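You operate a simulated robot arm through the tools that you are given. There is no shell and no other tool. Be economical: measure what you need, move in short steps, check, and stop when the job is done.

You run a simulated two-armed robot. Do the job below in one go: nothing can be reset, and whatever is moved stays where it is left.

JOB
Take the medium device that says "R7" from the top of the goods-in bench and put it on top of the green load board on the top of the service bench. Then push the white drawer shut. Then put two of the memory sticks from the top of the service bench on the lower shelf of the oven bench. Then open the press slide. Do these in the order given.

It is judged by the outcome, as a careful person would: the job done as asked, and still so three seconds after it is handed in. It fails if anything else is knocked over, pushed out of place, dropped, spilled or broken.

ROBOT AND FRAMES
Two 7-joint arms with two-finger parallel grippers on one trunk, on a base that drives. Base frame: it is fixed to the floor where the robot stands at the start and does not move with it; the origin is under the middle of the robot, x ahead of it, y to its left, z up. Lengths are in mm, angles in degrees, forces in N, time in s.
The left shoulder is at the start at [70, 134, 1151], the right one opposite. With the tool pointing down near the work surface each hand reaches from about 180 to 660 mm from the robot's upright axis, wherever it stands, measured 20 degrees to its own side. Places, roughly: load board [-1000, 1000, 750]; lower shelf of the oven bench [500, -2400, 300]; memory stick [-750, 1250, 1000]; press slide [-8400, -700, 900]; white drawer [600, 700, 600]. Payload 1.57 kg a hand.
Tool frame (each hand has its own): the origin (TCP) lies between the finger pads and is the grasp point; the fingertips stand 30 mm ahead of it; z points along the fingers, y is the line along which they close. The gripper opens to 80 mm. The fingers are 17 mm wide and 12 mm thick; the gripper's body (40 by 82 mm) begins 80 mm behind the TCP.
Orientation is told as [roll, pitch, yaw] about the base's x, y, z axes, in that order, counted from this pose: with the fingers straight down and closing along the base's y, the tool's x points along the base's -x, its y along +y and its z along -z.

CONTROLS
- The arms move only by the tool step_arm. It takes "left_targets", "right_targets" or both (then of equal length, played together; a hand with none holds still); each is a list that holds one entry, the list of rows, each a list of 7 numbers: the gripper command, from -1 (shut) to 1 (fully open), values between in proportion, then the shift along the base's x, y, z in units of 150 mm (1.0 is 150 mm), then the turn, a rotation vector about the base's x, y, z in units of 45 degrees (1.0 is 45 degrees). In form: [[[fingers, tx, ty, tz, ax, ay, az], ...]]. A call has 1 to 10 rows; each row is the pose to reach, as a shift and turn from the pose commanded when the call began. A call with a number of a shift or a turn outside -1 to 1 is refused whole. A row lasts 0.2 s, in which the tool goes at most 50 mm and 8.6 degrees; a call with a longer step from one row to the next is refused whole, and so is a gripper value outside its range. Where a pose cannot be reached the arm comes as near as it can. A force on the tool above 40 N (or 10 N above the force at the start of the call, whichever is more), or a blocked arm, ends the call early, and 0.2 s more pass. Each finger travels about 153 mm/s and halts on what it meets, pressing with about 41 N; the grip force reading is that of the motor and also rises with nothing between the fingers. The clock runs only during rows and for 0.2 s after the last one: add rows that repeat a pose to give the fingers time. It gives the time, the measured TCP pose, the force on the tool (base axes), the opening and the grip force at its end, in the units of the frame above (readings bear some noise), with the torque about the TCP (base axes, N m) and any sound that the robot's microphone picked up, and new pictures: "pictures" is both (left out), scene, wrist or none (wrist: the cameras of the hands that moved).
- Cameras (640 x 400 px; columns grow to the right, rows downward): "scene" is now at [119, 51.4, 1375.8]; the picture's right is [0.61, -0.80, 0.00], its down [-0.50, -0.38, -0.78] and it looks along [0.62, 0.47, -0.62] (base axes); focal length 264 px, centre (320, 200). "left" rides on the left gripper at [72, 7, -122] in its tool frame; the picture's right is [-0.09, 1.00, 0.00], its down [-0.84, -0.08, -0.54] and it looks along [-0.54, -0.05, 0.84] (tool axes); focal length 238 px, centre (320, 200). "right" rides on the right gripper at [72, -7, -122] in its tool frame; the picture's right is [0.09, 1.00, 0.00], its down [-0.84, 0.08, -0.54] and it looks along [-0.54, 0.05, 0.84] (tool axes); focal length 238 px, centre (320, 200). There is no depth. A picture from a camera that has moved, and an enlarged one, comes with that camera's place and axes in the base frame and with its lens.
- raise_lower(by): slides the trunk up (or, below 0, down) by that many mm; the arms and the scene camera ride with it, the base frame stays. It gives what a move gives, with no picture.
- roll_base(legs): drives the robot by 1 to 6 legs, each [ahead, left, turn to the left] in mm, mm and degrees, along the robot's own axes; the way and the turn of a leg run together, so that a leg with both is an arc; at most 1500 mm and 180 degrees a leg. The arms and the cameras ride along, it lands a little off, and it stops where it bumps. It gives what a move gives, and a new picture of the scene camera.
- aim_head(pan, tilt): turns the head with the scene camera to pan (to the left, within 86 degrees either way) and tilt (down, from -29 to 69), counted from straight ahead of the robot. It gives what a move gives, and a new picture of the scene camera.
- close_up(camera, box): a new picture of the part [left, top, right, bottom] of that camera's present view, enlarged. It takes no simulated time.
- close_job(): hands the job in; it is judged then, once.

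Go step by step. Nothing tells you exact positions but the pictures and the camera data: compare them with the known pose of the tool, close in by small moves and look again before you grip or let go. The budget is 165 turns and 260 pictures, counting those below and the enlarged ones. Unless the task says otherwise, let go and move clear before handing in, and close with one line.

The tools are called after "Call:" by a JSON object that holds its "op" and its "data". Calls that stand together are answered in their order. step_arm: Moves the arms, as the interface text tells. Its arguments: {"type":"object","properties":{"left_targets":{"type":"array","items":{"type":"array","items":{"type":"array","items":{"type":"number"}}}},"right_targets":{"type":"array","items":{"type":"array","items":{"type":"array","items":{"type":"number"}}}},"pictures":{"type":"string","enum":["both","scene","wrist","none"]}},"required":[]} The other tools are called the same way: raise_lower (by) slides the trunk up or down; roll_base (legs) drives the base; aim_head (pan, tilt) turns the head that bears the scene camera; close_up (camera, box) takes an enlarged picture of a part of a camera's view; close_job () hands the job in.

At the start:

```text
t: 0.0
left_tool_pos: [314.8, 437.6, 1099.3]
left_tool_rot: [0.0, 0.0, 0.0]
left_contact_force: [-0.5, -0.2, 0.5]
left_ft_torque: [0.0, 0.0, -0.04]
left_grip_width: 80.3
left_grasp_force: 0.0
right_tool_pos: [442.6, 85.5, 1134.8]
right_tool_rot: [0.0, 0.0, 0.0]
right_contact_force: [0.2, 0.0, -0.8]
right_ft_torque: [-0.02, 0.0, 0.0]
right_grip_width: 79.6
right_grasp_force: 0.0
trunk travel left (down, up): [-725.0, 215.0]
robot x, y, heading: [0.7, -0.5, 0.1]
head pan, tilt: [37.2, 38.6]
```

scene: 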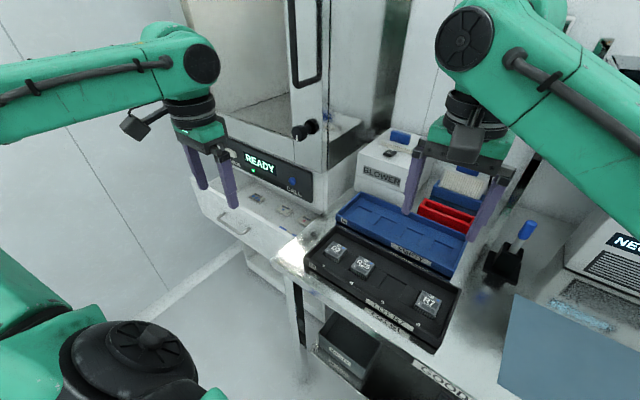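
right: 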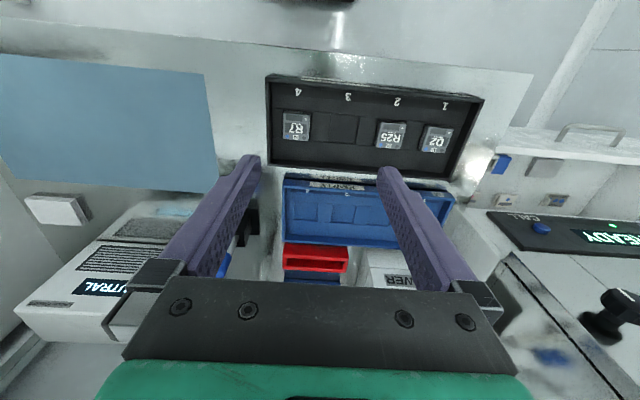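
left: 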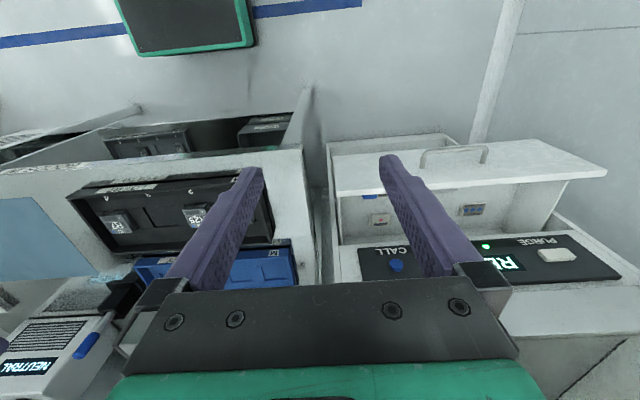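

I see the R7 device in a black tray at about [485, 48, 875]. I'll take enlarged views before moving.

Call:
{"op": "close_up", "data": {"camera": "right", "box": [250, 60, 500, 216]}}

Call:
{"op": "close_up", "data": {"camera": "scene", "box": [180, 130, 500, 330]}}

```text
2.56 times, centred on (375, 138) of right
camera zoom: at [370.1, 79.7, 1258.2], right [-0.09, 1.0, 0.0], down [0.84, 0.08, 0.54], along [0.54, 0.05, -0.84], focal length 610 px, centre (179, 359)
```

zoom: 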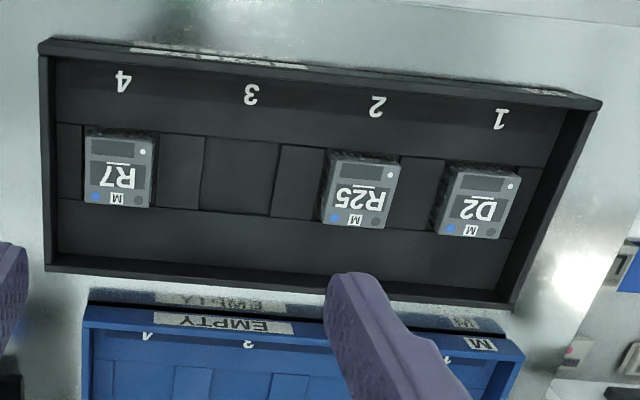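

```text
2.00 times, centred on (340, 230) of scene
camera zoom: at [119.0, 51.4, 1375.8], right [0.61, -0.8, 0.0], down [-0.5, -0.38, -0.78], along [0.62, 0.47, -0.62], focal length 528 px, centre (280, 140)
```

zoom: 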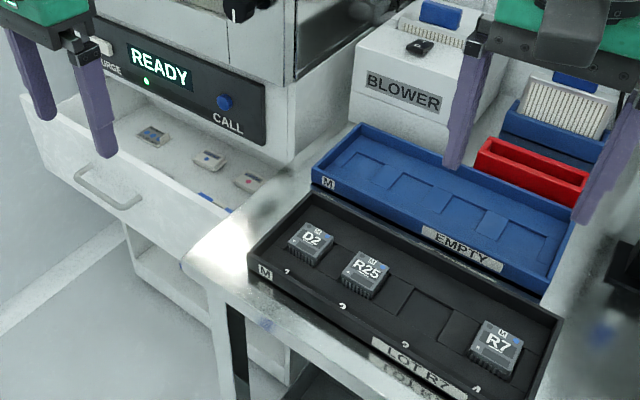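

R7 is a medium device in slot 4 of the black tray. I'll hover the right hand over it and look again.

Call:
{"op": "step_arm", "data": {"right_targets": [[[0.5, 0.09, -0.08, -0.22, 0, 0, 0], [0.5, 0.18, -0.16, -0.45, 0, 0, 0], [0.5, 0.27, -0.24, -0.67, 0, 0, 0], [0.5, 0.27, -0.24, -0.67, 0, 0, 0]]], "pictures": "wrist"}}

Call:
{"op": "close_up", "data": {"camera": "right", "box": [180, 40, 500, 240]}}

```text
t: 1.0
left_tool_pos: [314.0, 438.4, 1099.1]
left_tool_rot: [0.1, 0.0, -0.1]
left_contact_force: [0.8, 0.0, 0.3]
left_ft_torque: [0.0, 0.01, -0.04]
left_grip_width: 80.0
left_grasp_force: 0.1
right_tool_pos: [479.7, 50.8, 1034.5]
right_tool_rot: [0.1, 0.0, 0.0]
right_contact_force: [0.2, 0.0, 0.5]
right_ft_torque: [0.0, 0.0, 0.01]
right_grip_width: 60.0
right_grasp_force: 0.1
trunk travel left (down, up): [-725.0, 215.0]
robot x, y, heading: [0.0, -1.3, 0.1]
head pan, tilt: [37.2, 38.6]
camera right: at [408.9, 44.7, 1155.9], right [-0.09, 1.0, 0.0], down [0.84, 0.08, 0.54], along [0.54, 0.05, -0.84], focal length 238 px, centre (320, 200)
```

right: 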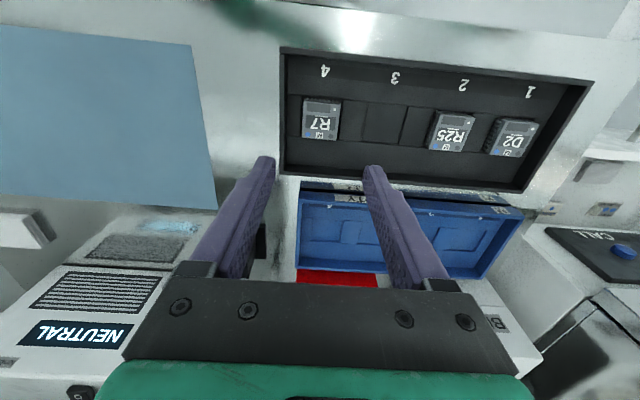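

```text
2.00 times, centred on (340, 140) of right
camera zoom: at [408.9, 44.7, 1155.9], right [-0.09, 1.0, 0.0], down [0.84, 0.08, 0.54], along [0.54, 0.05, -0.84], focal length 477 px, centre (280, 320)
```

zoom: 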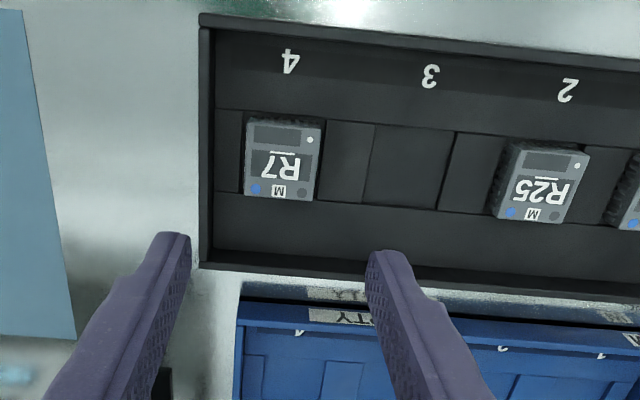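

R7's top centre works out at about [480, 52, 874], aligned with the base axes. I'll go down to just above the tray with the fingers at 55 mm.

Call:
{"op": "step_arm", "data": {"right_targets": [[[0.38, 0.005, 0.01, -0.25, 0, 0, 0], [0.38, 0.005, 0.02, -0.5, 0, 0, 0], [0.38, 0.005, 0.02, -0.7, 0, 0, 0], [0.38, 0.005, 0.02, -0.7, 0, 0, 0]]], "pictures": "both"}}

Call:
{"op": "close_up", "data": {"camera": "right", "box": [200, 60, 440, 210]}}

Call:
{"op": "close_up", "data": {"camera": "scene", "box": [360, 220, 520, 320]}}

```text
t: 2.0
left_tool_pos: [312.9, 438.6, 1099.2]
left_tool_rot: [-0.1, -0.1, 0.0]
left_contact_force: [0.7, -0.1, 0.6]
left_ft_torque: [0.01, 0.02, 0.02]
left_grip_width: 80.1
left_grasp_force: 0.0
right_tool_pos: [482.6, 54.8, 927.4]
right_tool_rot: [-0.1, 0.0, 0.0]
right_contact_force: [0.5, 0.2, -1.2]
right_ft_torque: [-0.02, 0.01, 0.02]
right_grip_width: 55.2
right_grasp_force: 0.0
trunk travel left (down, up): [-725.0, 215.0]
robot x, y, heading: [-1.0, -0.9, 0.1]
head pan, tilt: [37.2, 38.6]
camera scene: at [119.0, 51.3, 1375.8], right [0.61, -0.8, 0.0], down [-0.5, -0.38, -0.78], along [0.62, 0.47, -0.62], focal length 264 px, centre (320, 200)
camera right: at [412.0, 48.0, 1050.3], right [-0.09, 1.0, 0.0], down [0.84, 0.08, 0.54], along [0.54, 0.05, -0.84], focal length 238 px, centre (320, 200)
```

scene: 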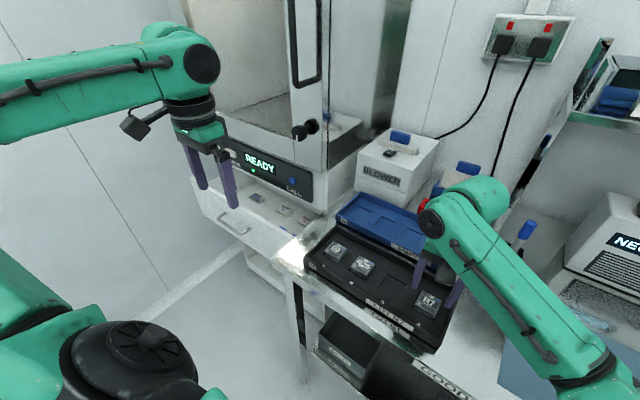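
right: 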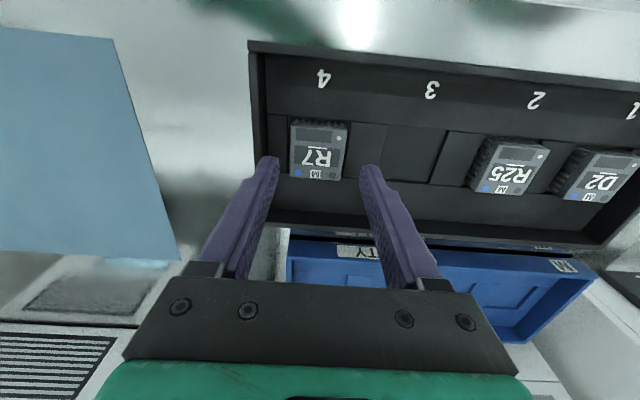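

```text
2.67 times, centred on (320, 135) of right
camera zoom: at [412.0, 48.0, 1050.3], right [-0.09, 1.0, 0.0], down [0.84, 0.08, 0.54], along [0.54, 0.05, -0.84], focal length 636 px, centre (320, 373)
```

zoom: 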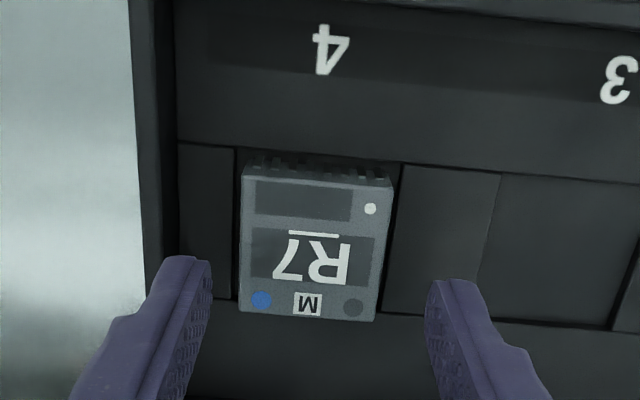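

```text
4.00 times, centred on (440, 270) of scene
camera zoom: at [119.0, 51.3, 1375.8], right [0.61, -0.8, 0.0], down [-0.5, -0.38, -0.78], along [0.62, 0.47, -0.62], focal length 1056 px, centre (-160, -80)
```

zoom: 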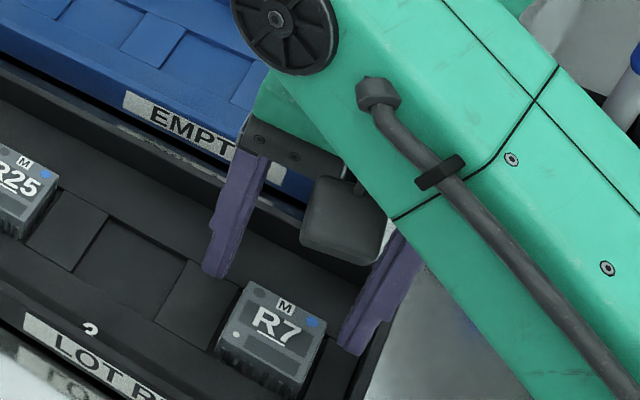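

Fingers straddle the device with about 5 mm clearance on each side. I'll go down to grasp height and close.

Call:
{"op": "step_arm", "data": {"right_targets": [[[0.38, 0, 0, -0.1, 0, 0, 0], [0.38, 0, 0, -0.2, 0, 0, 0], [0.38, 0, 0, -0.2, 0, 0, 0]]], "pictures": "wrist"}}

Call:
{"op": "close_up", "data": {"camera": "scene", "box": [360, 220, 520, 320]}}

```text
t: 2.8
left_tool_pos: [314.4, 438.0, 1099.2]
left_tool_rot: [-0.1, 0.0, 0.0]
left_contact_force: [1.4, 0.9, 0.5]
left_ft_torque: [-0.01, 0.01, 0.01]
left_grip_width: 80.0
left_grasp_force: 0.0
right_tool_pos: [483.2, 52.5, 899.1]
right_tool_rot: [0.1, 0.1, 0.0]
right_contact_force: [0.8, 0.2, -0.3]
right_ft_torque: [-0.02, 0.03, 0.02]
right_grip_width: 55.3
right_grasp_force: 0.1
trunk travel left (down, up): [-725.0, 215.0]
robot x, y, heading: [-4.8, 0.9, -0.1]
head pan, tilt: [37.2, 38.6]
camera right: at [411.6, 46.4, 1020.9], right [-0.09, 1.0, 0.0], down [0.84, 0.08, 0.54], along [0.54, 0.05, -0.84], focal length 238 px, centre (320, 200)
```

right: 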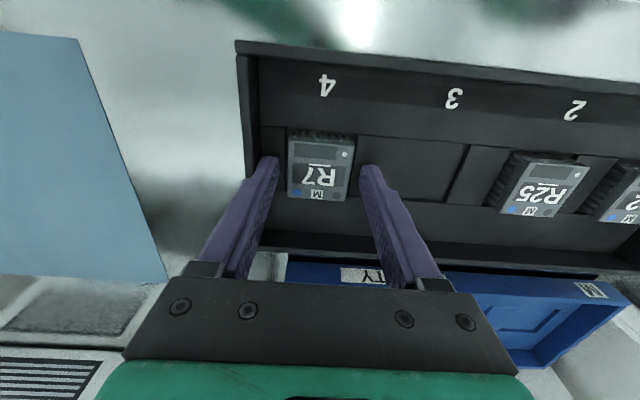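

```text
4.00 times, centred on (440, 270) of scene
camera zoom: at [118.9, 51.4, 1375.8], right [0.61, -0.8, 0.0], down [-0.5, -0.38, -0.78], along [0.62, 0.47, -0.62], focal length 1056 px, centre (-160, -80)
```

zoom: 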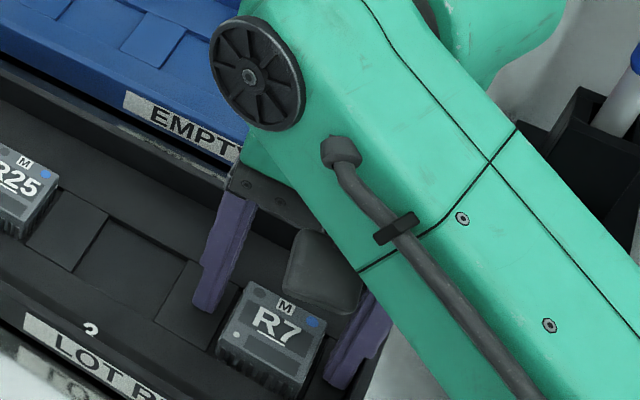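

The fingers are aligned with the device. I'll go 4 mm lower and close.

Call:
{"op": "step_arm", "data": {"right_targets": [[[0.38, 0, 0, -0.027, 0, 0, 0], [0.0, 0, 0, -0.027, 0, 0, 0], [-0.3, 0, 0, -0.027, 0, 0, 0], [-0.5, 0, 0, -0.027, 0, 0, 0], [-0.5, 0, 0, -0.027, 0, 0, 0]]], "pictures": "wrist"}}

```text
t: 4.0
left_tool_pos: [310.7, 437.7, 1100.4]
left_tool_rot: [0.1, 0.0, 0.0]
left_contact_force: [0.3, -0.1, 0.1]
left_ft_torque: [-0.03, -0.01, 0.04]
left_grip_width: 80.0
left_grasp_force: 0.1
right_tool_pos: [482.5, 52.7, 897.3]
right_tool_rot: [0.0, -0.3, 0.0]
right_contact_force: [6.4, -4.2, 26.8]
right_ft_torque: [-0.43, -0.04, 0.04]
right_grip_width: 41.0
right_grasp_force: 41.2
trunk travel left (down, up): [-725.0, 215.0]
robot x, y, heading: [-2.1, -3.2, -0.0]
head pan, tilt: [37.2, 38.6]
camera right: at [410.1, 45.7, 1019.9], right [-0.09, 1.0, 0.0], down [0.83, 0.08, 0.55], along [0.54, 0.05, -0.84], focal length 238 px, centre (320, 200)
```

right: 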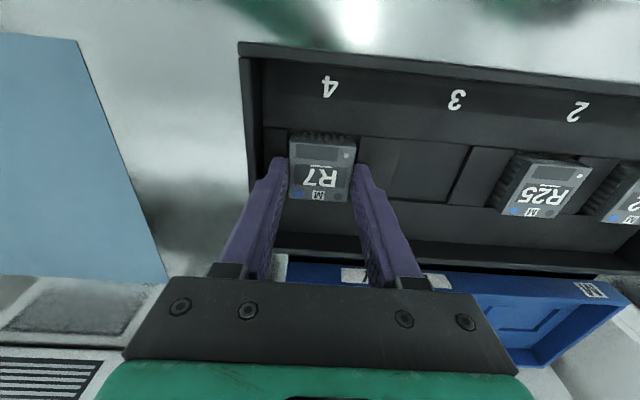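

Gripped at 41 mm; the fingertips just touch the tray floor. I'll lift.

Call:
{"op": "step_arm", "data": {"right_targets": [[[-0.5, 0, 0, 0.1, 0, 0, 0], [-0.5, 0, 0, 0.35, 0, 0, 0], [-0.5, 0, 0, 0.65, 0, 0, 0], [-0.5, 0, 0, 0.95, 0, 0, 0], [-0.5, 0, 0, 0.95, 0, 0, 0]]], "pictures": "both"}}

```text
t: 5.2
left_tool_pos: [314.4, 438.1, 1098.3]
left_tool_rot: [-0.1, 0.1, 0.1]
left_contact_force: [-0.7, -0.4, -0.1]
left_ft_torque: [0.04, 0.02, 0.0]
left_grip_width: 80.0
left_grasp_force: 0.1
right_tool_pos: [482.6, 54.6, 1038.7]
right_tool_rot: [0.0, 0.0, 0.0]
right_contact_force: [-0.3, 1.3, -0.2]
right_ft_torque: [0.01, 0.01, -0.01]
right_grip_width: 40.6
right_grasp_force: 41.0
trunk travel left (down, up): [-725.0, 215.0]
robot x, y, heading: [4.0, 1.2, -0.1]
head pan, tilt: [37.2, 38.6]
camera scene: at [119.2, 51.4, 1375.7], right [0.61, -0.8, 0.0], down [-0.5, -0.38, -0.78], along [0.62, 0.47, -0.62], focal length 264 px, centre (320, 200)
camera right: at [412.1, 47.7, 1161.6], right [-0.09, 1.0, 0.0], down [0.84, 0.08, 0.54], along [0.54, 0.05, -0.84], focal length 238 px, centre (320, 200)
```

scene: 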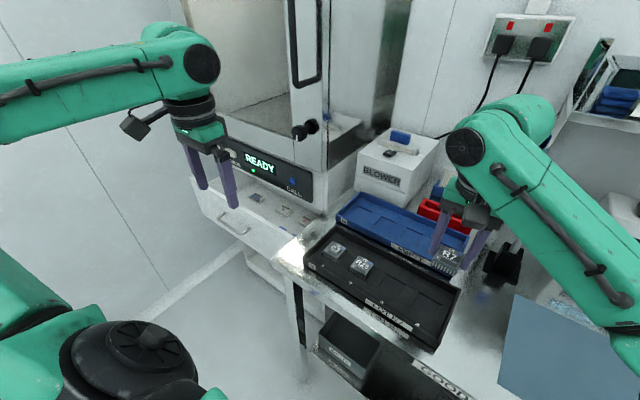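
right: 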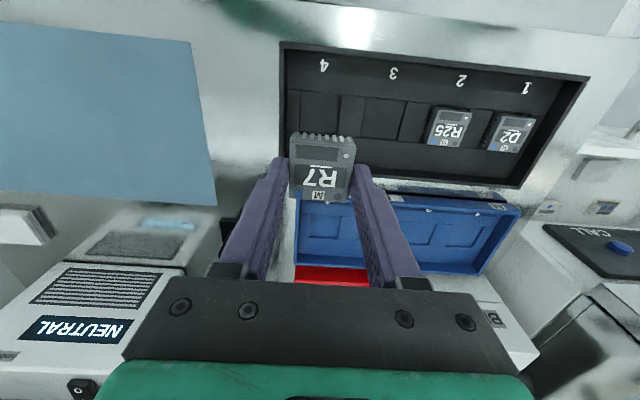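

R7 is held. Now I'll look around to the left and right to plan the drive.

Call:
{"op": "aim_head", "data": {"pan": 86, "tilt": 25}}

Call:
{"op": "aim_head", "data": {"pan": -86, "tilt": 25}}

```text
t: 6.4
left_tool_pos: [314.2, 439.2, 1099.7]
left_tool_rot: [0.0, 0.0, 0.0]
left_contact_force: [0.3, -0.4, 0.0]
left_ft_torque: [-0.04, 0.01, -0.03]
left_grip_width: 79.9
left_grasp_force: 0.1
right_tool_pos: [482.9, 52.3, 1038.1]
right_tool_rot: [-0.1, 0.0, 0.0]
right_contact_force: [0.0, -0.5, 0.0]
right_ft_torque: [-0.02, 0.01, -0.04]
right_grip_width: 40.9
right_grasp_force: 41.1
trunk travel left (down, up): [-725.0, 215.0]
robot x, y, heading: [-0.8, 0.1, -0.1]
head pan, tilt: [85.9, 25.0]
camera scene: at [57.4, 91.2, 1396.9], right [1.0, -0.07, 0.0], down [-0.03, -0.42, -0.91], along [0.06, 0.9, -0.42], focal length 264 px, centre (320, 200)
```

scene: 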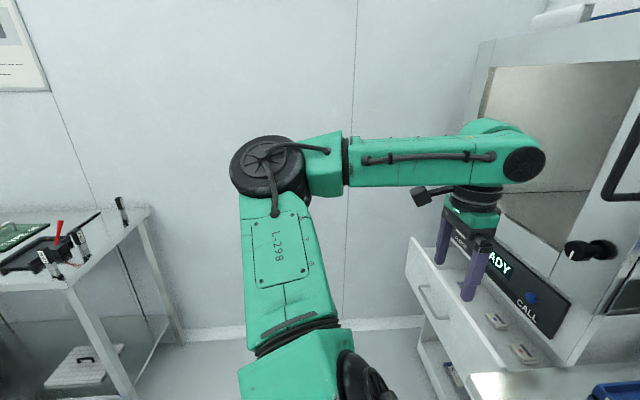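

```text
t: 9.0
left_tool_pos: [314.3, 438.2, 1098.6]
left_tool_rot: [0.0, -0.1, 0.1]
left_contact_force: [0.0, -0.3, -0.5]
left_ft_torque: [0.02, 0.03, -0.02]
left_grip_width: 80.0
left_grasp_force: 0.0
right_tool_pos: [483.4, 54.5, 1038.6]
right_tool_rot: [0.0, -0.1, 0.0]
right_contact_force: [-0.2, 0.2, 0.1]
right_ft_torque: [-0.03, 0.01, -0.02]
right_grip_width: 40.9
right_grasp_force: 41.9
trunk travel left (down, up): [-725.0, 215.0]
robot x, y, heading: [1.8, -1.1, -0.1]
head pan, tilt: [-85.9, 25.0]
camera scene: at [57.2, -92.6, 1397.0], right [-1.0, -0.07, 0.0], down [-0.03, 0.42, -0.91], along [0.06, -0.9, -0.42], focal length 264 px, centre (320, 200)
```

scene: 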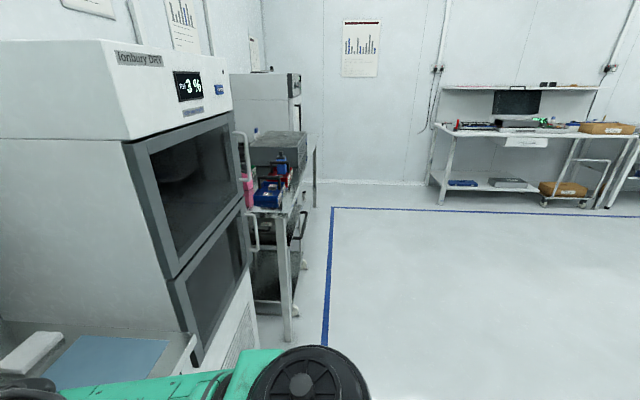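

The service bench lies to the left, with its front edge at about y=700 and the load board near [-1000, 1000, 870]. I'll back off, turn left and stand in front of it.

Call:
{"op": "aim_head", "data": {"pan": 0, "tilt": 35}}

Call:
{"op": "roll_base", "data": {"legs": [[-550, 0, 0], [0, 0, 90]]}}

```text
t: 10.6
left_tool_pos: [313.4, 438.9, 1100.0]
left_tool_rot: [-0.1, 0.0, 0.1]
left_contact_force: [1.1, -0.3, -1.1]
left_ft_torque: [-0.02, 0.0, 0.0]
left_grip_width: 80.1
left_grasp_force: 0.1
right_tool_pos: [484.2, 55.6, 1038.1]
right_tool_rot: [-0.1, -0.1, 0.0]
right_contact_force: [0.2, -0.8, -0.8]
right_ft_torque: [-0.01, -0.03, 0.01]
right_grip_width: 40.8
right_grasp_force: 40.9
trunk travel left (down, up): [-725.0, 215.0]
robot x, y, heading: [1.3, 1.8, 0.1]
head pan, tilt: [0.0, 35.0]
camera scene: at [138.7, -0.7, 1381.2], right [0.0, -1.0, 0.0], down [-0.57, 0.0, -0.82], along [0.82, 0.0, -0.57], focal length 264 px, centre (320, 200)
```

scene: 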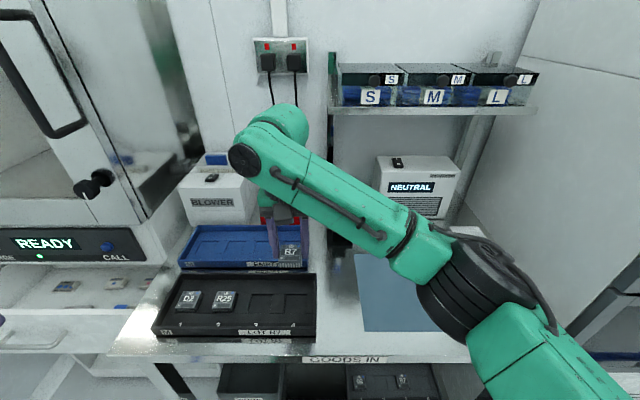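

```text
t: 17.5
left_tool_pos: [-981.9, 307.8, 1098.4]
left_tool_rot: [0.0, 0.0, 90.6]
left_contact_force: [-0.7, 0.7, 0.4]
left_ft_torque: [0.0, 0.0, -0.02]
left_grip_width: 80.1
left_grasp_force: 0.0
right_tool_pos: [-599.2, 480.1, 1038.1]
right_tool_rot: [0.1, 0.0, 90.6]
right_contact_force: [-0.2, 0.0, 0.0]
right_ft_torque: [0.01, 0.01, -0.03]
right_grip_width: 41.0
right_grasp_force: 41.3
trunk travel left (down, up): [-725.0, 215.0]
robot x, y, heading: [-541.1, 0.2, 90.8]
head pan, tilt: [0.0, 35.0]
camera scene: at [-541.0, 135.3, 1381.2], right [1.0, 0.01, 0.0], down [0.01, -0.57, -0.82], along [-0.01, 0.82, -0.57], focal length 264 px, centre (320, 200)
```

scene: 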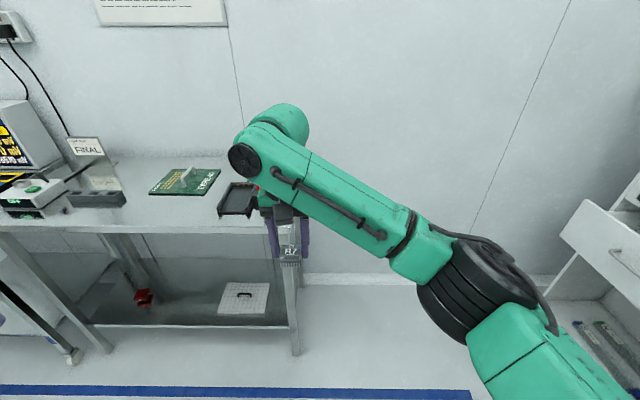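

The green load board is visible on the bench. I'll zoom in on the bench top.

Call:
{"op": "close_up", "data": {"camera": "scene", "box": [0, 120, 280, 295]}}

```text
2.29 times, centred on (140, 208) of scene
camera zoom: at [-541.0, 135.3, 1381.2], right [1.0, 0.01, 0.0], down [0.01, -0.57, -0.82], along [-0.01, 0.82, -0.57], focal length 604 px, centre (731, 183)
```

zoom: 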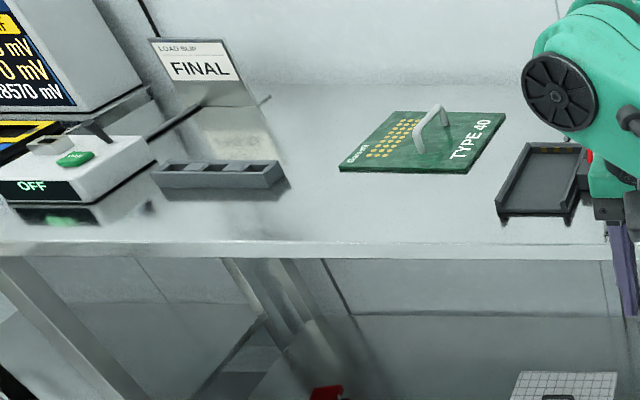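

I'll strafe left to line up with the board, move ahead, then look down to check the clearance between the base and the bench.

Call:
{"op": "roll_base", "data": {"legs": [[0, 530, -0.7], [300, 0, 0]]}}

Call:
{"op": "aim_head", "data": {"pan": 0, "tilt": 65}}

```text
t: 22.2
left_tool_pos: [-1505.6, 608.0, 1100.1]
left_tool_rot: [0.0, -0.1, 89.8]
left_contact_force: [0.3, 0.5, -0.2]
left_ft_torque: [0.02, 0.01, -0.02]
left_grip_width: 79.7
left_grasp_force: 0.0
right_tool_pos: [-1121.1, 776.2, 1040.2]
right_tool_rot: [0.1, -0.1, 89.9]
right_contact_force: [0.4, -0.1, -0.6]
right_ft_torque: [-0.01, 0.03, -0.01]
right_grip_width: 40.9
right_grasp_force: 41.2
trunk travel left (down, up): [-725.0, 215.0]
robot x, y, heading: [-1067.0, 292.6, 89.9]
head pan, tilt: [0.0, 35.0]
camera scene: at [-1067.7, 430.0, 1381.3], right [1.0, 0.0, 0.0], down [0.0, -0.57, -0.82], along [0.0, 0.82, -0.57], focal length 264 px, centre (320, 200)
```

scene: 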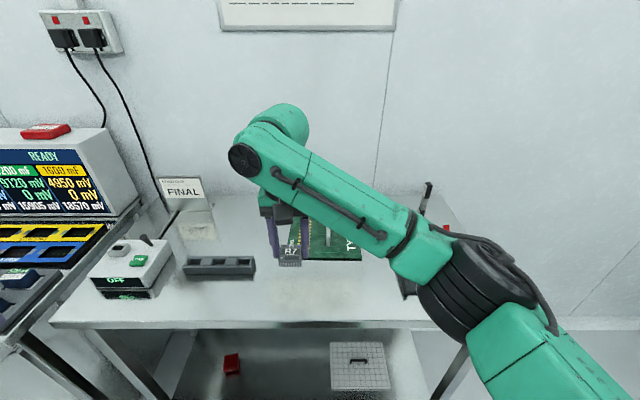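

```text
t: 23.2
left_tool_pos: [-1504.9, 609.3, 1099.2]
left_tool_rot: [0.0, 0.0, 89.8]
left_contact_force: [-0.2, 0.6, 0.6]
left_ft_torque: [0.02, 0.02, 0.0]
left_grip_width: 79.8
left_grasp_force: 0.0
right_tool_pos: [-1120.7, 776.8, 1038.9]
right_tool_rot: [0.0, 0.0, 89.8]
right_contact_force: [-1.0, -0.3, -0.3]
right_ft_torque: [-0.03, -0.02, 0.0]
right_grip_width: 41.1
right_grasp_force: 41.1
trunk travel left (down, up): [-725.0, 215.0]
robot x, y, heading: [-1066.4, 295.0, 89.8]
head pan, tilt: [0.0, 65.0]
camera scene: at [-1067.9, 403.8, 1341.4], right [1.0, 0.0, 0.0], down [0.0, -0.91, -0.42], along [0.0, 0.42, -0.91], focal length 264 px, centre (320, 200)
```

scene: 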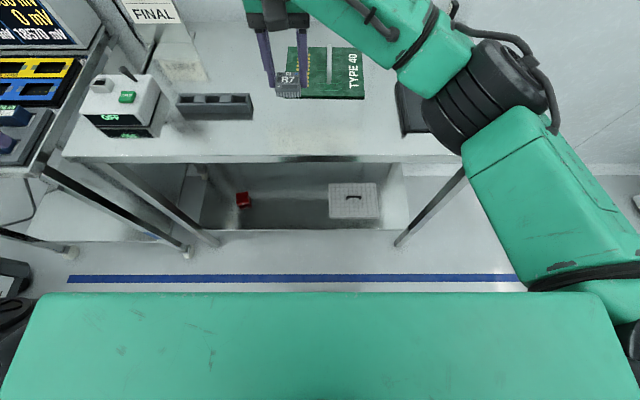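

The bench edge is at y≈726 and the board spans about x −1145…−955, y 895…1082. I'll go 70 mm closer and zoom in on the board.

Call:
{"op": "roll_base", "data": {"legs": [[75, 0, 0.2]]}}

Call:
{"op": "aim_head", "data": {"pan": 0, "tilt": 50}}

Call:
{"op": "close_up", "data": {"camera": "scene", "box": [220, 80, 440, 218]}}

Call:
{"op": "close_up", "data": {"camera": "right", "box": [0, 0, 640, 400]}}

```text
t: 24.2
left_tool_pos: [-1506.5, 679.5, 1100.8]
left_tool_rot: [0.1, 0.0, 90.1]
left_contact_force: [-0.4, 0.1, -0.2]
left_ft_torque: [0.03, 0.01, 0.01]
left_grip_width: 80.1
left_grasp_force: 0.0
right_tool_pos: [-1122.2, 847.4, 1040.1]
right_tool_rot: [0.0, -0.1, 90.0]
right_contact_force: [-0.4, 0.0, -1.2]
right_ft_torque: [-0.01, -0.01, 0.01]
right_grip_width: 40.7
right_grasp_force: 41.1
trunk travel left (down, up): [-725.0, 215.0]
robot x, y, heading: [-1068.4, 368.3, 89.9]
head pan, tilt: [0.0, 65.0]
camera scene: at [-1068.0, 474.7, 1341.6], right [1.0, 0.0, 0.0], down [0.0, -0.91, -0.42], along [0.0, 0.42, -0.91], focal length 264 px, centre (320, 200)
```

scene: 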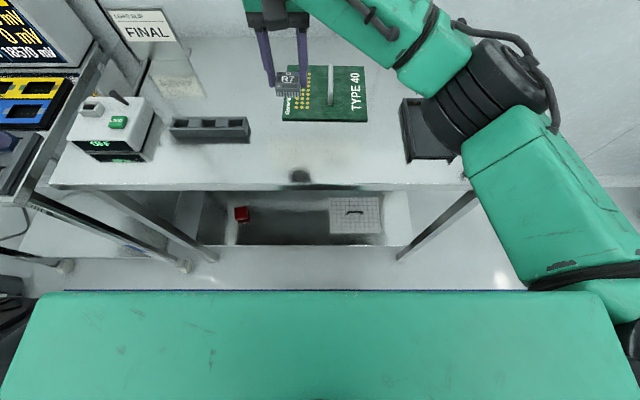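

```text
t: 25.0
left_tool_pos: [-1506.6, 681.9, 1098.2]
left_tool_rot: [0.0, 0.1, 90.1]
left_contact_force: [-0.3, -0.2, 0.8]
left_ft_torque: [0.0, -0.02, 0.02]
left_grip_width: 80.1
left_grasp_force: 0.0
right_tool_pos: [-1122.6, 851.8, 1039.1]
right_tool_rot: [0.0, 0.2, 90.1]
right_contact_force: [1.0, 0.0, -0.4]
right_ft_torque: [-0.07, 0.0, -0.02]
right_grip_width: 40.9
right_grasp_force: 40.7
trunk travel left (down, up): [-725.0, 215.0]
robot x, y, heading: [-1065.6, 368.3, 90.1]
head pan, tilt: [0.0, 50.0]
camera scene: at [-1068.1, 495.2, 1359.2], right [1.0, 0.0, 0.0], down [0.0, -0.77, -0.64], along [0.0, 0.64, -0.77], focal length 264 px, centre (320, 200)
```

scene: 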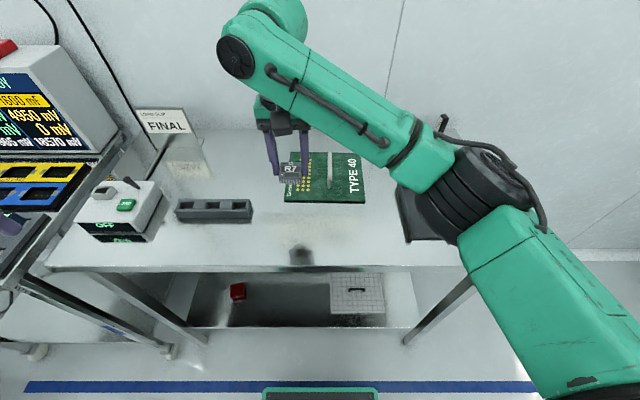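

```text
2.90 times, centred on (330, 149) of scene
camera zoom: at [-1068.1, 495.2, 1359.2], right [1.0, 0.0, 0.0], down [0.0, -0.77, -0.64], along [0.0, 0.64, -0.77], focal length 766 px, centre (291, 348)
```

zoom: 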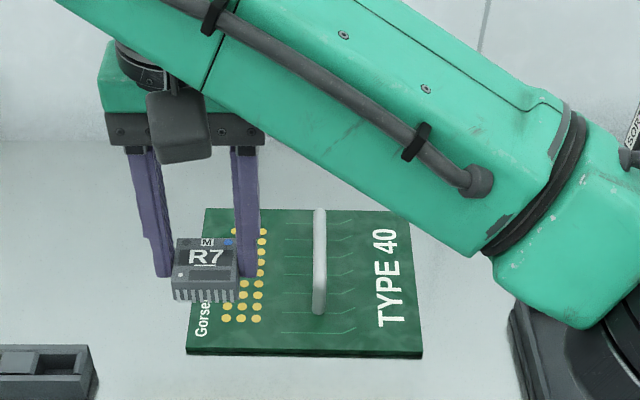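

```text
1.00 times, centred on (320, 200) of right
camera zoom: at [-1115.1, 780.2, 1160.9], right [-1.0, -0.09, 0.0], down [-0.08, 0.84, 0.54], along [-0.05, 0.54, -0.84], focal length 238 px, centre (320, 200)
```

zoom: 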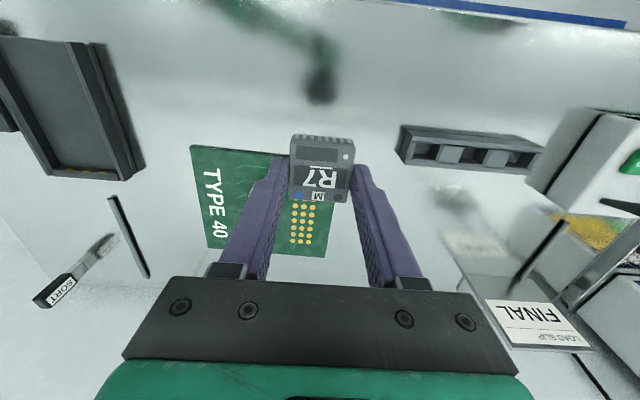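

The contact grid on the board is centred near [-1110, 990] and the handle bar is at x≈−1042. I'll move over the front-middle of the grid.

Call:
{"op": "step_arm", "data": {"right_targets": [[[-0.5, 0.03, 0.24, 0, 0, 0, 0], [-0.5, 0.06, 0.48, 0, 0, 0, 0], [-0.5, 0.08, 0.72, 0, 0, 0, 0], [-0.5, 0.08, 0.72, -0.3, 0, 0, 0], [-0.5, 0.08, 0.72, -0.6, 0, 0, 0], [-0.5, 0.08, 0.72, -0.6, 0, 0, 0]]], "pictures": "both"}}

Call:
{"op": "close_up", "data": {"camera": "scene", "box": [240, 120, 400, 220]}}

```text
t: 26.4
left_tool_pos: [-1506.3, 682.7, 1098.5]
left_tool_rot: [0.0, 0.0, 90.0]
left_contact_force: [-0.1, -0.2, 0.2]
left_ft_torque: [-0.02, 0.0, 0.0]
left_grip_width: 80.1
left_grasp_force: 0.0
right_tool_pos: [-1094.8, 934.8, 972.6]
right_tool_rot: [0.1, 0.0, 90.0]
right_contact_force: [0.7, -0.4, -0.7]
right_ft_torque: [0.0, 0.06, -0.01]
right_grip_width: 40.7
right_grasp_force: 41.0
right hand out of reach, approached as far as the arm can: row 2, 3, 4, 5, 6
trunk travel left (down, up): [-725.0, 215.0]
robot x, y, heading: [-1066.4, 368.8, 90.1]
head pan, tilt: [0.0, 50.0]
camera scene: at [-1066.5, 494.6, 1359.4], right [1.0, 0.0, 0.0], down [0.0, -0.77, -0.64], along [0.0, 0.64, -0.77], focal length 264 px, centre (320, 200)
camera right: at [-1086.9, 863.9, 1095.8], right [-1.0, -0.09, 0.0], down [-0.08, 0.84, 0.54], along [-0.05, 0.54, -0.84], focal length 238 px, centre (320, 200)
```

scene: 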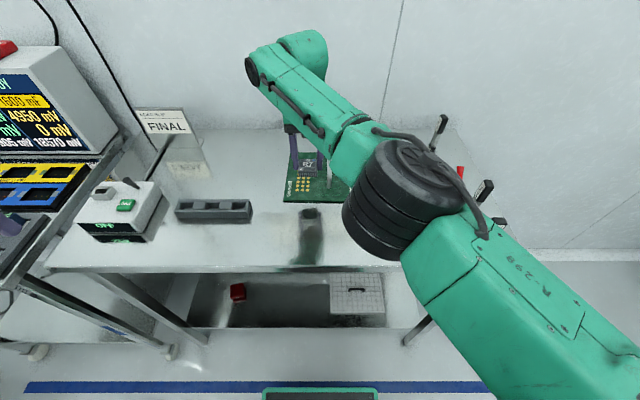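
right: 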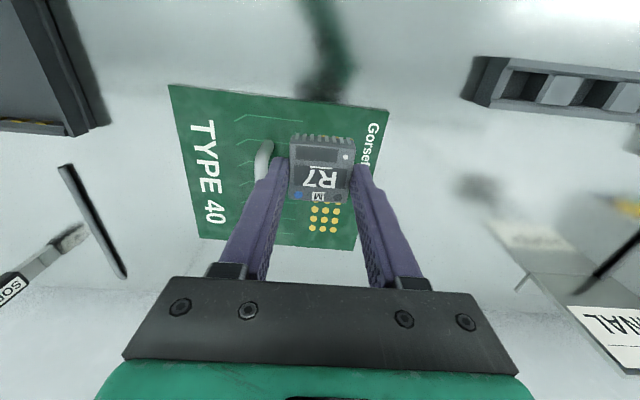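

```text
4.00 times, centred on (320, 170) of scene
camera zoom: at [-1066.5, 494.6, 1359.4], right [1.0, 0.0, 0.0], down [0.0, -0.77, -0.64], along [0.0, 0.64, -0.77], focal length 1056 px, centre (320, 320)
```

zoom: 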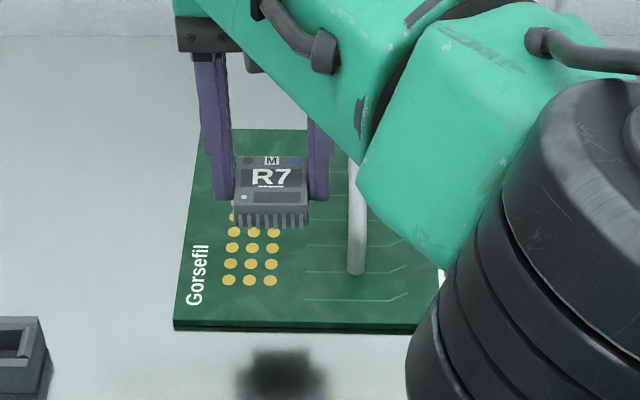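

The target was slightly out of reach. I'll pull the right hand back, tuck the left hand in, and shift the robot left 140 mm.

Call:
{"op": "step_arm", "data": {"right_targets": [[[-0.5, 0, -0.2, 0.1, 0, 0, 0], [-0.5, 0, -0.4, 0.3, 0, 0, 0], [-0.5, 0, -0.6, 0.3, 0, 0, 0], [-0.5, 0, -0.6, 0.3, 0, 0, 0]]], "left_targets": [[[1, 0.3, -0.1, 0, 0, 0, 0], [1, 0.6, -0.2, 0, 0, 0, 0], [1, 0.9, -0.2, 0, 0, 0, 0], [1, 0.9, -0.2, 0, 0, 0, 0]]], "pictures": "none"}}

Call:
{"op": "roll_base", "data": {"legs": [[0, 140, 0]]}}

```text
t: 27.4
left_tool_pos: [-1371.1, 652.9, 1099.6]
left_tool_rot: [0.0, 0.1, 90.1]
left_contact_force: [-0.3, 0.1, 0.4]
left_ft_torque: [0.01, -0.01, -0.01]
left_grip_width: 79.9
left_grasp_force: 0.0
right_tool_pos: [-1095.5, 933.8, 974.6]
right_tool_rot: [0.0, 0.0, 89.9]
right_contact_force: [-0.2, 0.1, -1.4]
right_ft_torque: [0.03, -0.03, -0.01]
right_grip_width: 40.7
right_grasp_force: 40.7
right hand out of reach, approached as far as the arm can: row 1, 2, 3, 4
trunk travel left (down, up): [-725.0, 215.0]
robot x, y, heading: [-1069.6, 368.6, 90.0]
head pan, tilt: [0.0, 50.0]
```

```text
t: 28.7
left_tool_pos: [-1507.9, 653.8, 1098.8]
left_tool_rot: [0.1, 0.0, 90.0]
left_contact_force: [0.2, -0.1, 0.3]
left_ft_torque: [0.0, 0.04, 0.0]
left_grip_width: 79.9
left_grasp_force: 0.0
right_tool_pos: [-1231.9, 934.6, 973.4]
right_tool_rot: [0.2, 0.0, 90.0]
right_contact_force: [0.7, 0.6, -1.1]
right_ft_torque: [0.01, -0.01, 0.01]
right_grip_width: 40.9
right_grasp_force: 40.7
trunk travel left (down, up): [-725.0, 215.0]
robot x, y, heading: [-1205.5, 369.2, 90.0]
head pan, tilt: [0.0, 50.0]
camera scene: at [-1203.3, 493.9, 1359.5], right [1.0, 0.0, 0.0], down [0.0, -0.77, -0.64], along [0.0, 0.64, -0.77], focal length 264 px, centre (320, 200)
```

scene: 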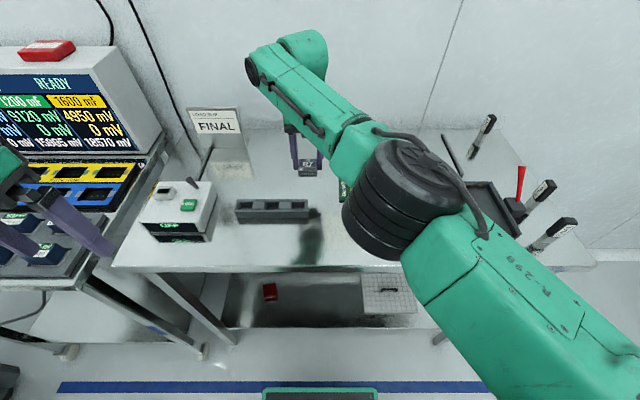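

The right arm didn't move back. I'll try a small move to see if it responds.

Call:
{"op": "step_arm", "data": {"right_targets": [[[-0.5, 0.15, -0.2, 0.15, 0, 0, 0], [-0.5, 0.3, -0.4, 0.3, 0, 0, 0], [-0.5, 0.3, -0.4, 0.3, 0, 0, 0]]], "pictures": "none"}}

```text
t: 29.5
left_tool_pos: [-1510.9, 651.9, 1100.2]
left_tool_rot: [0.0, 0.0, 90.0]
left_contact_force: [-0.7, 0.6, -0.3]
left_ft_torque: [0.0, -0.06, 0.03]
left_grip_width: 79.9
left_grasp_force: 0.2
right_tool_pos: [-1179.2, 941.3, 1030.6]
right_tool_rot: [0.0, 0.0, 89.9]
right_contact_force: [1.0, -0.7, -0.7]
right_ft_torque: [0.01, 0.0, -0.02]
right_grip_width: 40.5
right_grasp_force: 41.0
right hand out of reach, approached as far as the arm can: row 1, 2, 3
trunk travel left (down, up): [-725.0, 215.0]
robot x, y, heading: [-1207.6, 368.2, 89.8]
head pan, tilt: [0.0, 50.0]
```

Call:
{"op": "step_arm", "data": {"right_targets": [[[-0.5, 0.0, -0.2, 0, 0, 0, 0], [-0.5, 0.0, -0.4, 0, 0, 0, 0], [-0.5, 0, -0.6, 0, 0, 0, 0], [-0.5, 0, -0.6, 0, 0, 0, 0]]], "pictures": "scene"}}

```text
t: 30.5
left_tool_pos: [-1508.9, 652.2, 1098.9]
left_tool_rot: [-0.1, -0.1, 90.0]
left_contact_force: [-0.7, 0.9, 0.1]
left_ft_torque: [-0.01, -0.02, -0.01]
left_grip_width: 80.0
left_grasp_force: 0.1
right_tool_pos: [-1180.2, 939.0, 1042.4]
right_tool_rot: [0.0, 0.2, 90.0]
right_contact_force: [0.4, -0.3, -0.4]
right_ft_torque: [0.0, -0.04, -0.01]
right_grip_width: 40.8
right_grasp_force: 40.9
right hand out of reach, approached as far as the arm can: row 1, 2, 3, 4
trunk travel left (down, up): [-725.0, 215.0]
robot x, y, heading: [-1202.5, 368.8, 90.0]
head pan, tilt: [0.0, 50.0]
camera scene: at [-1205.2, 493.8, 1359.4], right [1.0, 0.0, 0.0], down [0.0, -0.77, -0.64], along [0.0, 0.64, -0.77], focal length 264 px, centre (320, 200)
```

scene: 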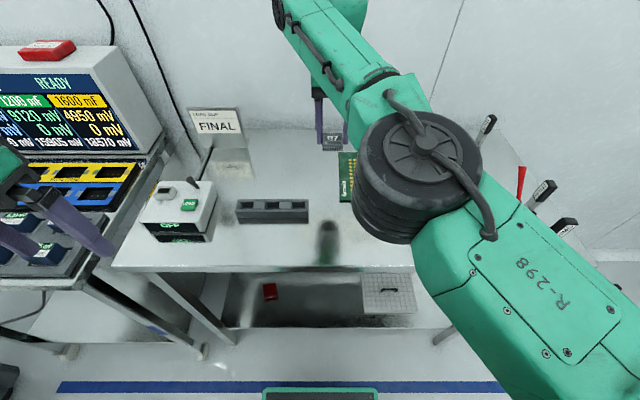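

Call:
{"op": "step_arm", "data": {"right_targets": [[[-0.5, 0.2, 0, 0, 0, 0, 0], [-0.5, 0.4, 0, 0, 0, 0, 0], [-0.5, 0.6, 0, 0, 0, 0, 0], [-0.5, 0.6, 0, 0, 0, 0, 0], [-0.5, 0.6, 0, 0, 0, 0, 0]]], "pictures": "scene"}}

```text
t: 31.7
left_tool_pos: [-1506.9, 654.2, 1099.2]
left_tool_rot: [0.3, 0.0, 90.0]
left_contact_force: [-0.2, 0.2, -0.4]
left_ft_torque: [-0.01, 0.03, -0.01]
left_grip_width: 80.2
left_grasp_force: 0.1
right_tool_pos: [-1116.9, 954.5, 1046.2]
right_tool_rot: [0.2, 0.3, 90.0]
right_contact_force: [1.1, -0.5, -0.9]
right_ft_torque: [-0.05, 0.04, -0.01]
right_grip_width: 40.5
right_grasp_force: 41.3
right hand out of reach, approached as far as the arm can: row 1, 2, 3, 4, 5
trunk travel left (down, up): [-725.0, 215.0]
robot x, y, heading: [-1200.6, 368.7, 90.1]
head pan, tilt: [0.0, 50.0]
camera scene: at [-1202.2, 495.1, 1359.3], right [1.0, 0.0, 0.0], down [0.0, -0.77, -0.64], along [0.0, 0.64, -0.77], focal length 264 px, centre (320, 200)
```

scene: 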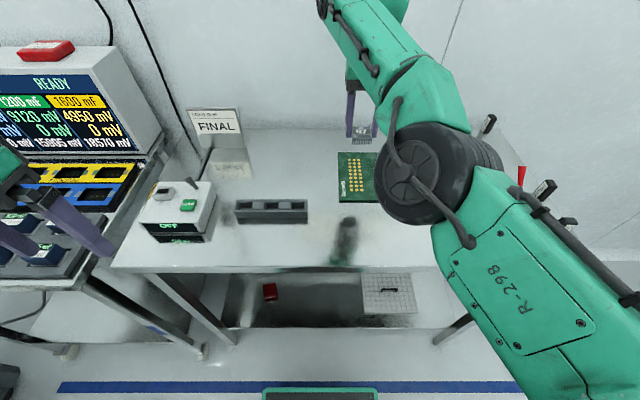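

Call:
{"op": "step_arm", "data": {"right_targets": [[[-0.5, 0, -0.25, 0, 0, 0, 0], [-0.5, 0, -0.5, 0, 0, 0, 0], [-0.5, 0, -0.75, 0, 0, 0, 0], [-0.5, 0, -1.0, 0, 0, 0, 0], [-0.5, 0, -1.0, 0, 0, 0, 0]]], "pictures": "none"}}

```text
t: 32.9
left_tool_pos: [-1509.9, 652.2, 1098.6]
left_tool_rot: [0.0, 0.0, 90.1]
left_contact_force: [0.3, -0.2, -0.6]
left_ft_torque: [0.01, -0.01, 0.02]
left_grip_width: 79.9
left_grasp_force: 0.1
right_tool_pos: [-1123.0, 953.0, 1051.0]
right_tool_rot: [0.0, 0.1, 90.0]
right_contact_force: [-0.8, 0.0, -0.7]
right_ft_torque: [-0.01, 0.0, -0.04]
right_grip_width: 41.0
right_grasp_force: 41.3
right hand out of reach, approached as far as the arm can: row 1, 2, 3, 4, 5
trunk travel left (down, up): [-725.0, 215.0]
robot x, y, heading: [-1203.8, 368.7, 90.0]
head pan, tilt: [0.0, 50.0]
```

Call:
{"op": "aim_head", "data": {"pan": -15, "tilt": 30}}

```text
t: 33.7
left_tool_pos: [-1509.6, 653.2, 1100.5]
left_tool_rot: [0.0, 0.0, 90.0]
left_contact_force: [-0.4, 1.1, -0.1]
left_ft_torque: [0.0, 0.01, 0.02]
left_grip_width: 79.8
left_grasp_force: 0.1
right_tool_pos: [-1123.9, 953.8, 1050.0]
right_tool_rot: [0.0, 0.1, 90.0]
right_contact_force: [0.2, 0.9, -0.4]
right_ft_torque: [-0.04, -0.01, 0.03]
right_grip_width: 40.7
right_grasp_force: 40.8
trunk travel left (down, up): [-725.0, 215.0]
robot x, y, heading: [-1204.5, 368.3, 90.0]
head pan, tilt: [-15.0, 30.0]
camera scene: at [-1182.0, 504.3, 1388.9], right [0.97, -0.26, 0.0], down [-0.13, -0.48, -0.87], along [0.22, 0.84, -0.5], focal length 264 px, centre (320, 200)
```

scene: 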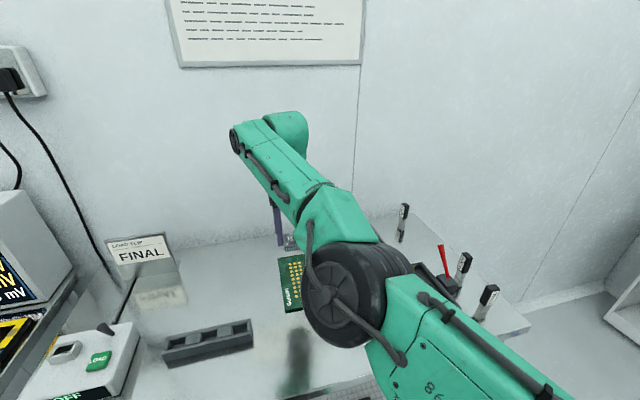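

The arm seems stretched out straight. I'll give it time with an inward and upward command to see if it unfolds.

Call:
{"op": "step_arm", "data": {"right_targets": [[[-0.5, 0, -0.2, 0.2, 0, 0, 0], [-0.5, 0, -0.4, 0.4, 0, 0, 0], [-0.5, 0, -0.6, 0.6, 0, 0, 0], [-0.5, 0, -0.8, 0.8, 0, 0, 0], [-0.5, 0, -0.8, 0.8, 0, 0, 0], [-0.5, 0, -0.8, 0.8, 0, 0, 0], [-0.5, 0, -0.8, 0.8, 0, 0, 0], [-0.5, 0, -0.8, 0.8, 0, 0, 0]]], "pictures": "scene"}}

```text
t: 35.5
left_tool_pos: [-1508.2, 653.3, 1099.3]
left_tool_rot: [-0.1, 0.0, 90.0]
left_contact_force: [-1.3, -0.4, 0.2]
left_ft_torque: [0.0, 0.03, 0.0]
left_grip_width: 79.7
left_grasp_force: 0.1
right_tool_pos: [-1174.6, 893.7, 1175.6]
right_tool_rot: [-0.2, 0.1, 89.9]
right_contact_force: [0.2, 0.5, 0.0]
right_ft_torque: [-0.03, 0.0, 0.0]
right_grip_width: 41.1
right_grasp_force: 41.0
right hand out of reach, approached as far as the arm can: row 1, 2, 3, 4, 5, 6, 7, 8
trunk travel left (down, up): [-725.0, 215.0]
robot x, y, heading: [-1207.5, 366.4, 90.0]
head pan, tilt: [-15.0, 30.0]
camera scene: at [-1181.4, 505.3, 1388.8], right [0.97, -0.26, 0.0], down [-0.13, -0.48, -0.87], along [0.22, 0.84, -0.5], focal length 264 px, centre (320, 200)
```

scene: 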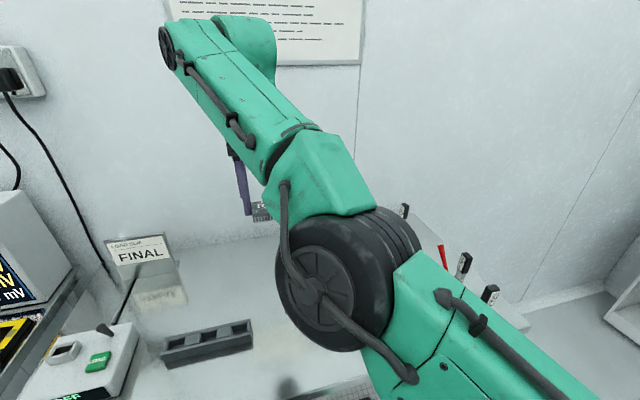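

Call:
{"op": "step_arm", "data": {"right_targets": [[[-0.5, 0, 0.25, -0.1, 0, 0, 0], [-0.5, 0, 0.5, -0.2, 0, 0, 0], [-0.5, 0, 0.75, -0.3, 0, 0, 0], [-0.5, 0, 1.0, -0.4, 0, 0, 0], [-0.5, 0, 1.0, -0.4, 0, 0, 0]]], "pictures": "none"}}

```text
t: 36.7
left_tool_pos: [-1508.9, 652.4, 1098.6]
left_tool_rot: [0.0, 0.0, 90.0]
left_contact_force: [0.9, -0.9, 0.0]
left_ft_torque: [0.05, -0.02, -0.02]
left_grip_width: 80.2
left_grasp_force: 0.1
right_tool_pos: [-1156.5, 946.0, 1069.6]
right_tool_rot: [0.0, 0.0, 90.0]
right_contact_force: [-0.2, -0.7, -0.4]
right_ft_torque: [0.01, -0.02, -0.01]
right_grip_width: 41.0
right_grasp_force: 41.3
right hand out of reach, approached as far as the arm can: row 1, 2, 3, 4, 5
trunk travel left (down, up): [-725.0, 215.0]
robot x, y, heading: [-1205.8, 368.7, 89.8]
head pan, tilt: [-15.0, 30.0]
```

Call:
{"op": "step_arm", "data": {"right_targets": [[[-0.5, 0, -0.3, -0.1, 0, 0, 0], [-0.5, 0, -0.6, -0.2, 0, 0, 0], [-0.5, 0, -0.9, -0.3, 0, 0, 0], [-0.5, 0, -0.9, -0.3, 0, 0, 0]]], "pictures": "none"}}

```text
t: 37.7
left_tool_pos: [-1508.4, 653.7, 1099.2]
left_tool_rot: [0.2, 0.0, 90.1]
left_contact_force: [0.9, -0.2, -0.1]
left_ft_torque: [-0.01, 0.0, 0.04]
left_grip_width: 80.0
left_grasp_force: 0.1
right_tool_pos: [-1158.1, 815.5, 1027.3]
right_tool_rot: [0.0, 0.0, 89.9]
right_contact_force: [0.6, 0.4, -1.0]
right_ft_torque: [-0.02, 0.02, -0.02]
right_grip_width: 40.8
right_grasp_force: 40.9
trunk travel left (down, up): [-725.0, 215.0]
robot x, y, heading: [-1207.5, 368.2, 90.1]
head pan, tilt: [-15.0, 30.0]
```

The arm is free again; the wrist's reach limit is about 538 mm from the shoulder. Now I'll go to [-1110, 950, 940], which is within reach.

Call:
{"op": "step_arm", "data": {"right_targets": [[[-0.5, 0.1, 0.3, -0.1, 0, 0, 0], [-0.5, 0.2, 0.6, -0.2, 0, 0, 0], [-0.5, 0.32, 0.9, -0.4, 0, 0, 0], [-0.5, 0.32, 0.9, -0.58, 0, 0, 0], [-0.5, 0.32, 0.9, -0.58, 0, 0, 0]]], "pictures": "both"}}

Call:
{"op": "close_up", "data": {"camera": "scene", "box": [200, 180, 400, 305]}}

```text
refused: row 3 steps farther than a row can; nothing moved
```

```text
3.20 times, centred on (300, 242) of scene
camera zoom: at [-1181.4, 504.9, 1388.9], right [0.97, -0.26, 0.0], down [-0.13, -0.48, -0.87], along [0.22, 0.84, -0.5], focal length 845 px, centre (384, 64)
```

zoom: 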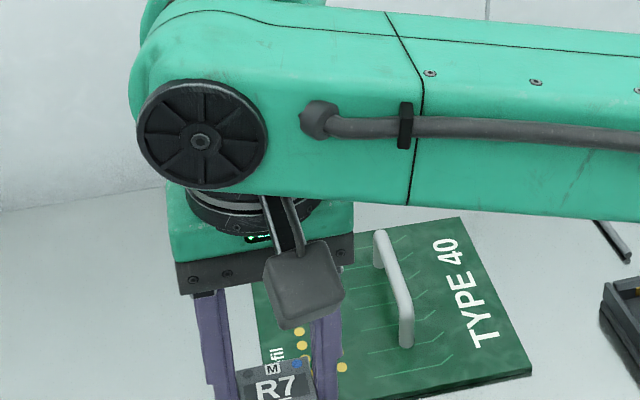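

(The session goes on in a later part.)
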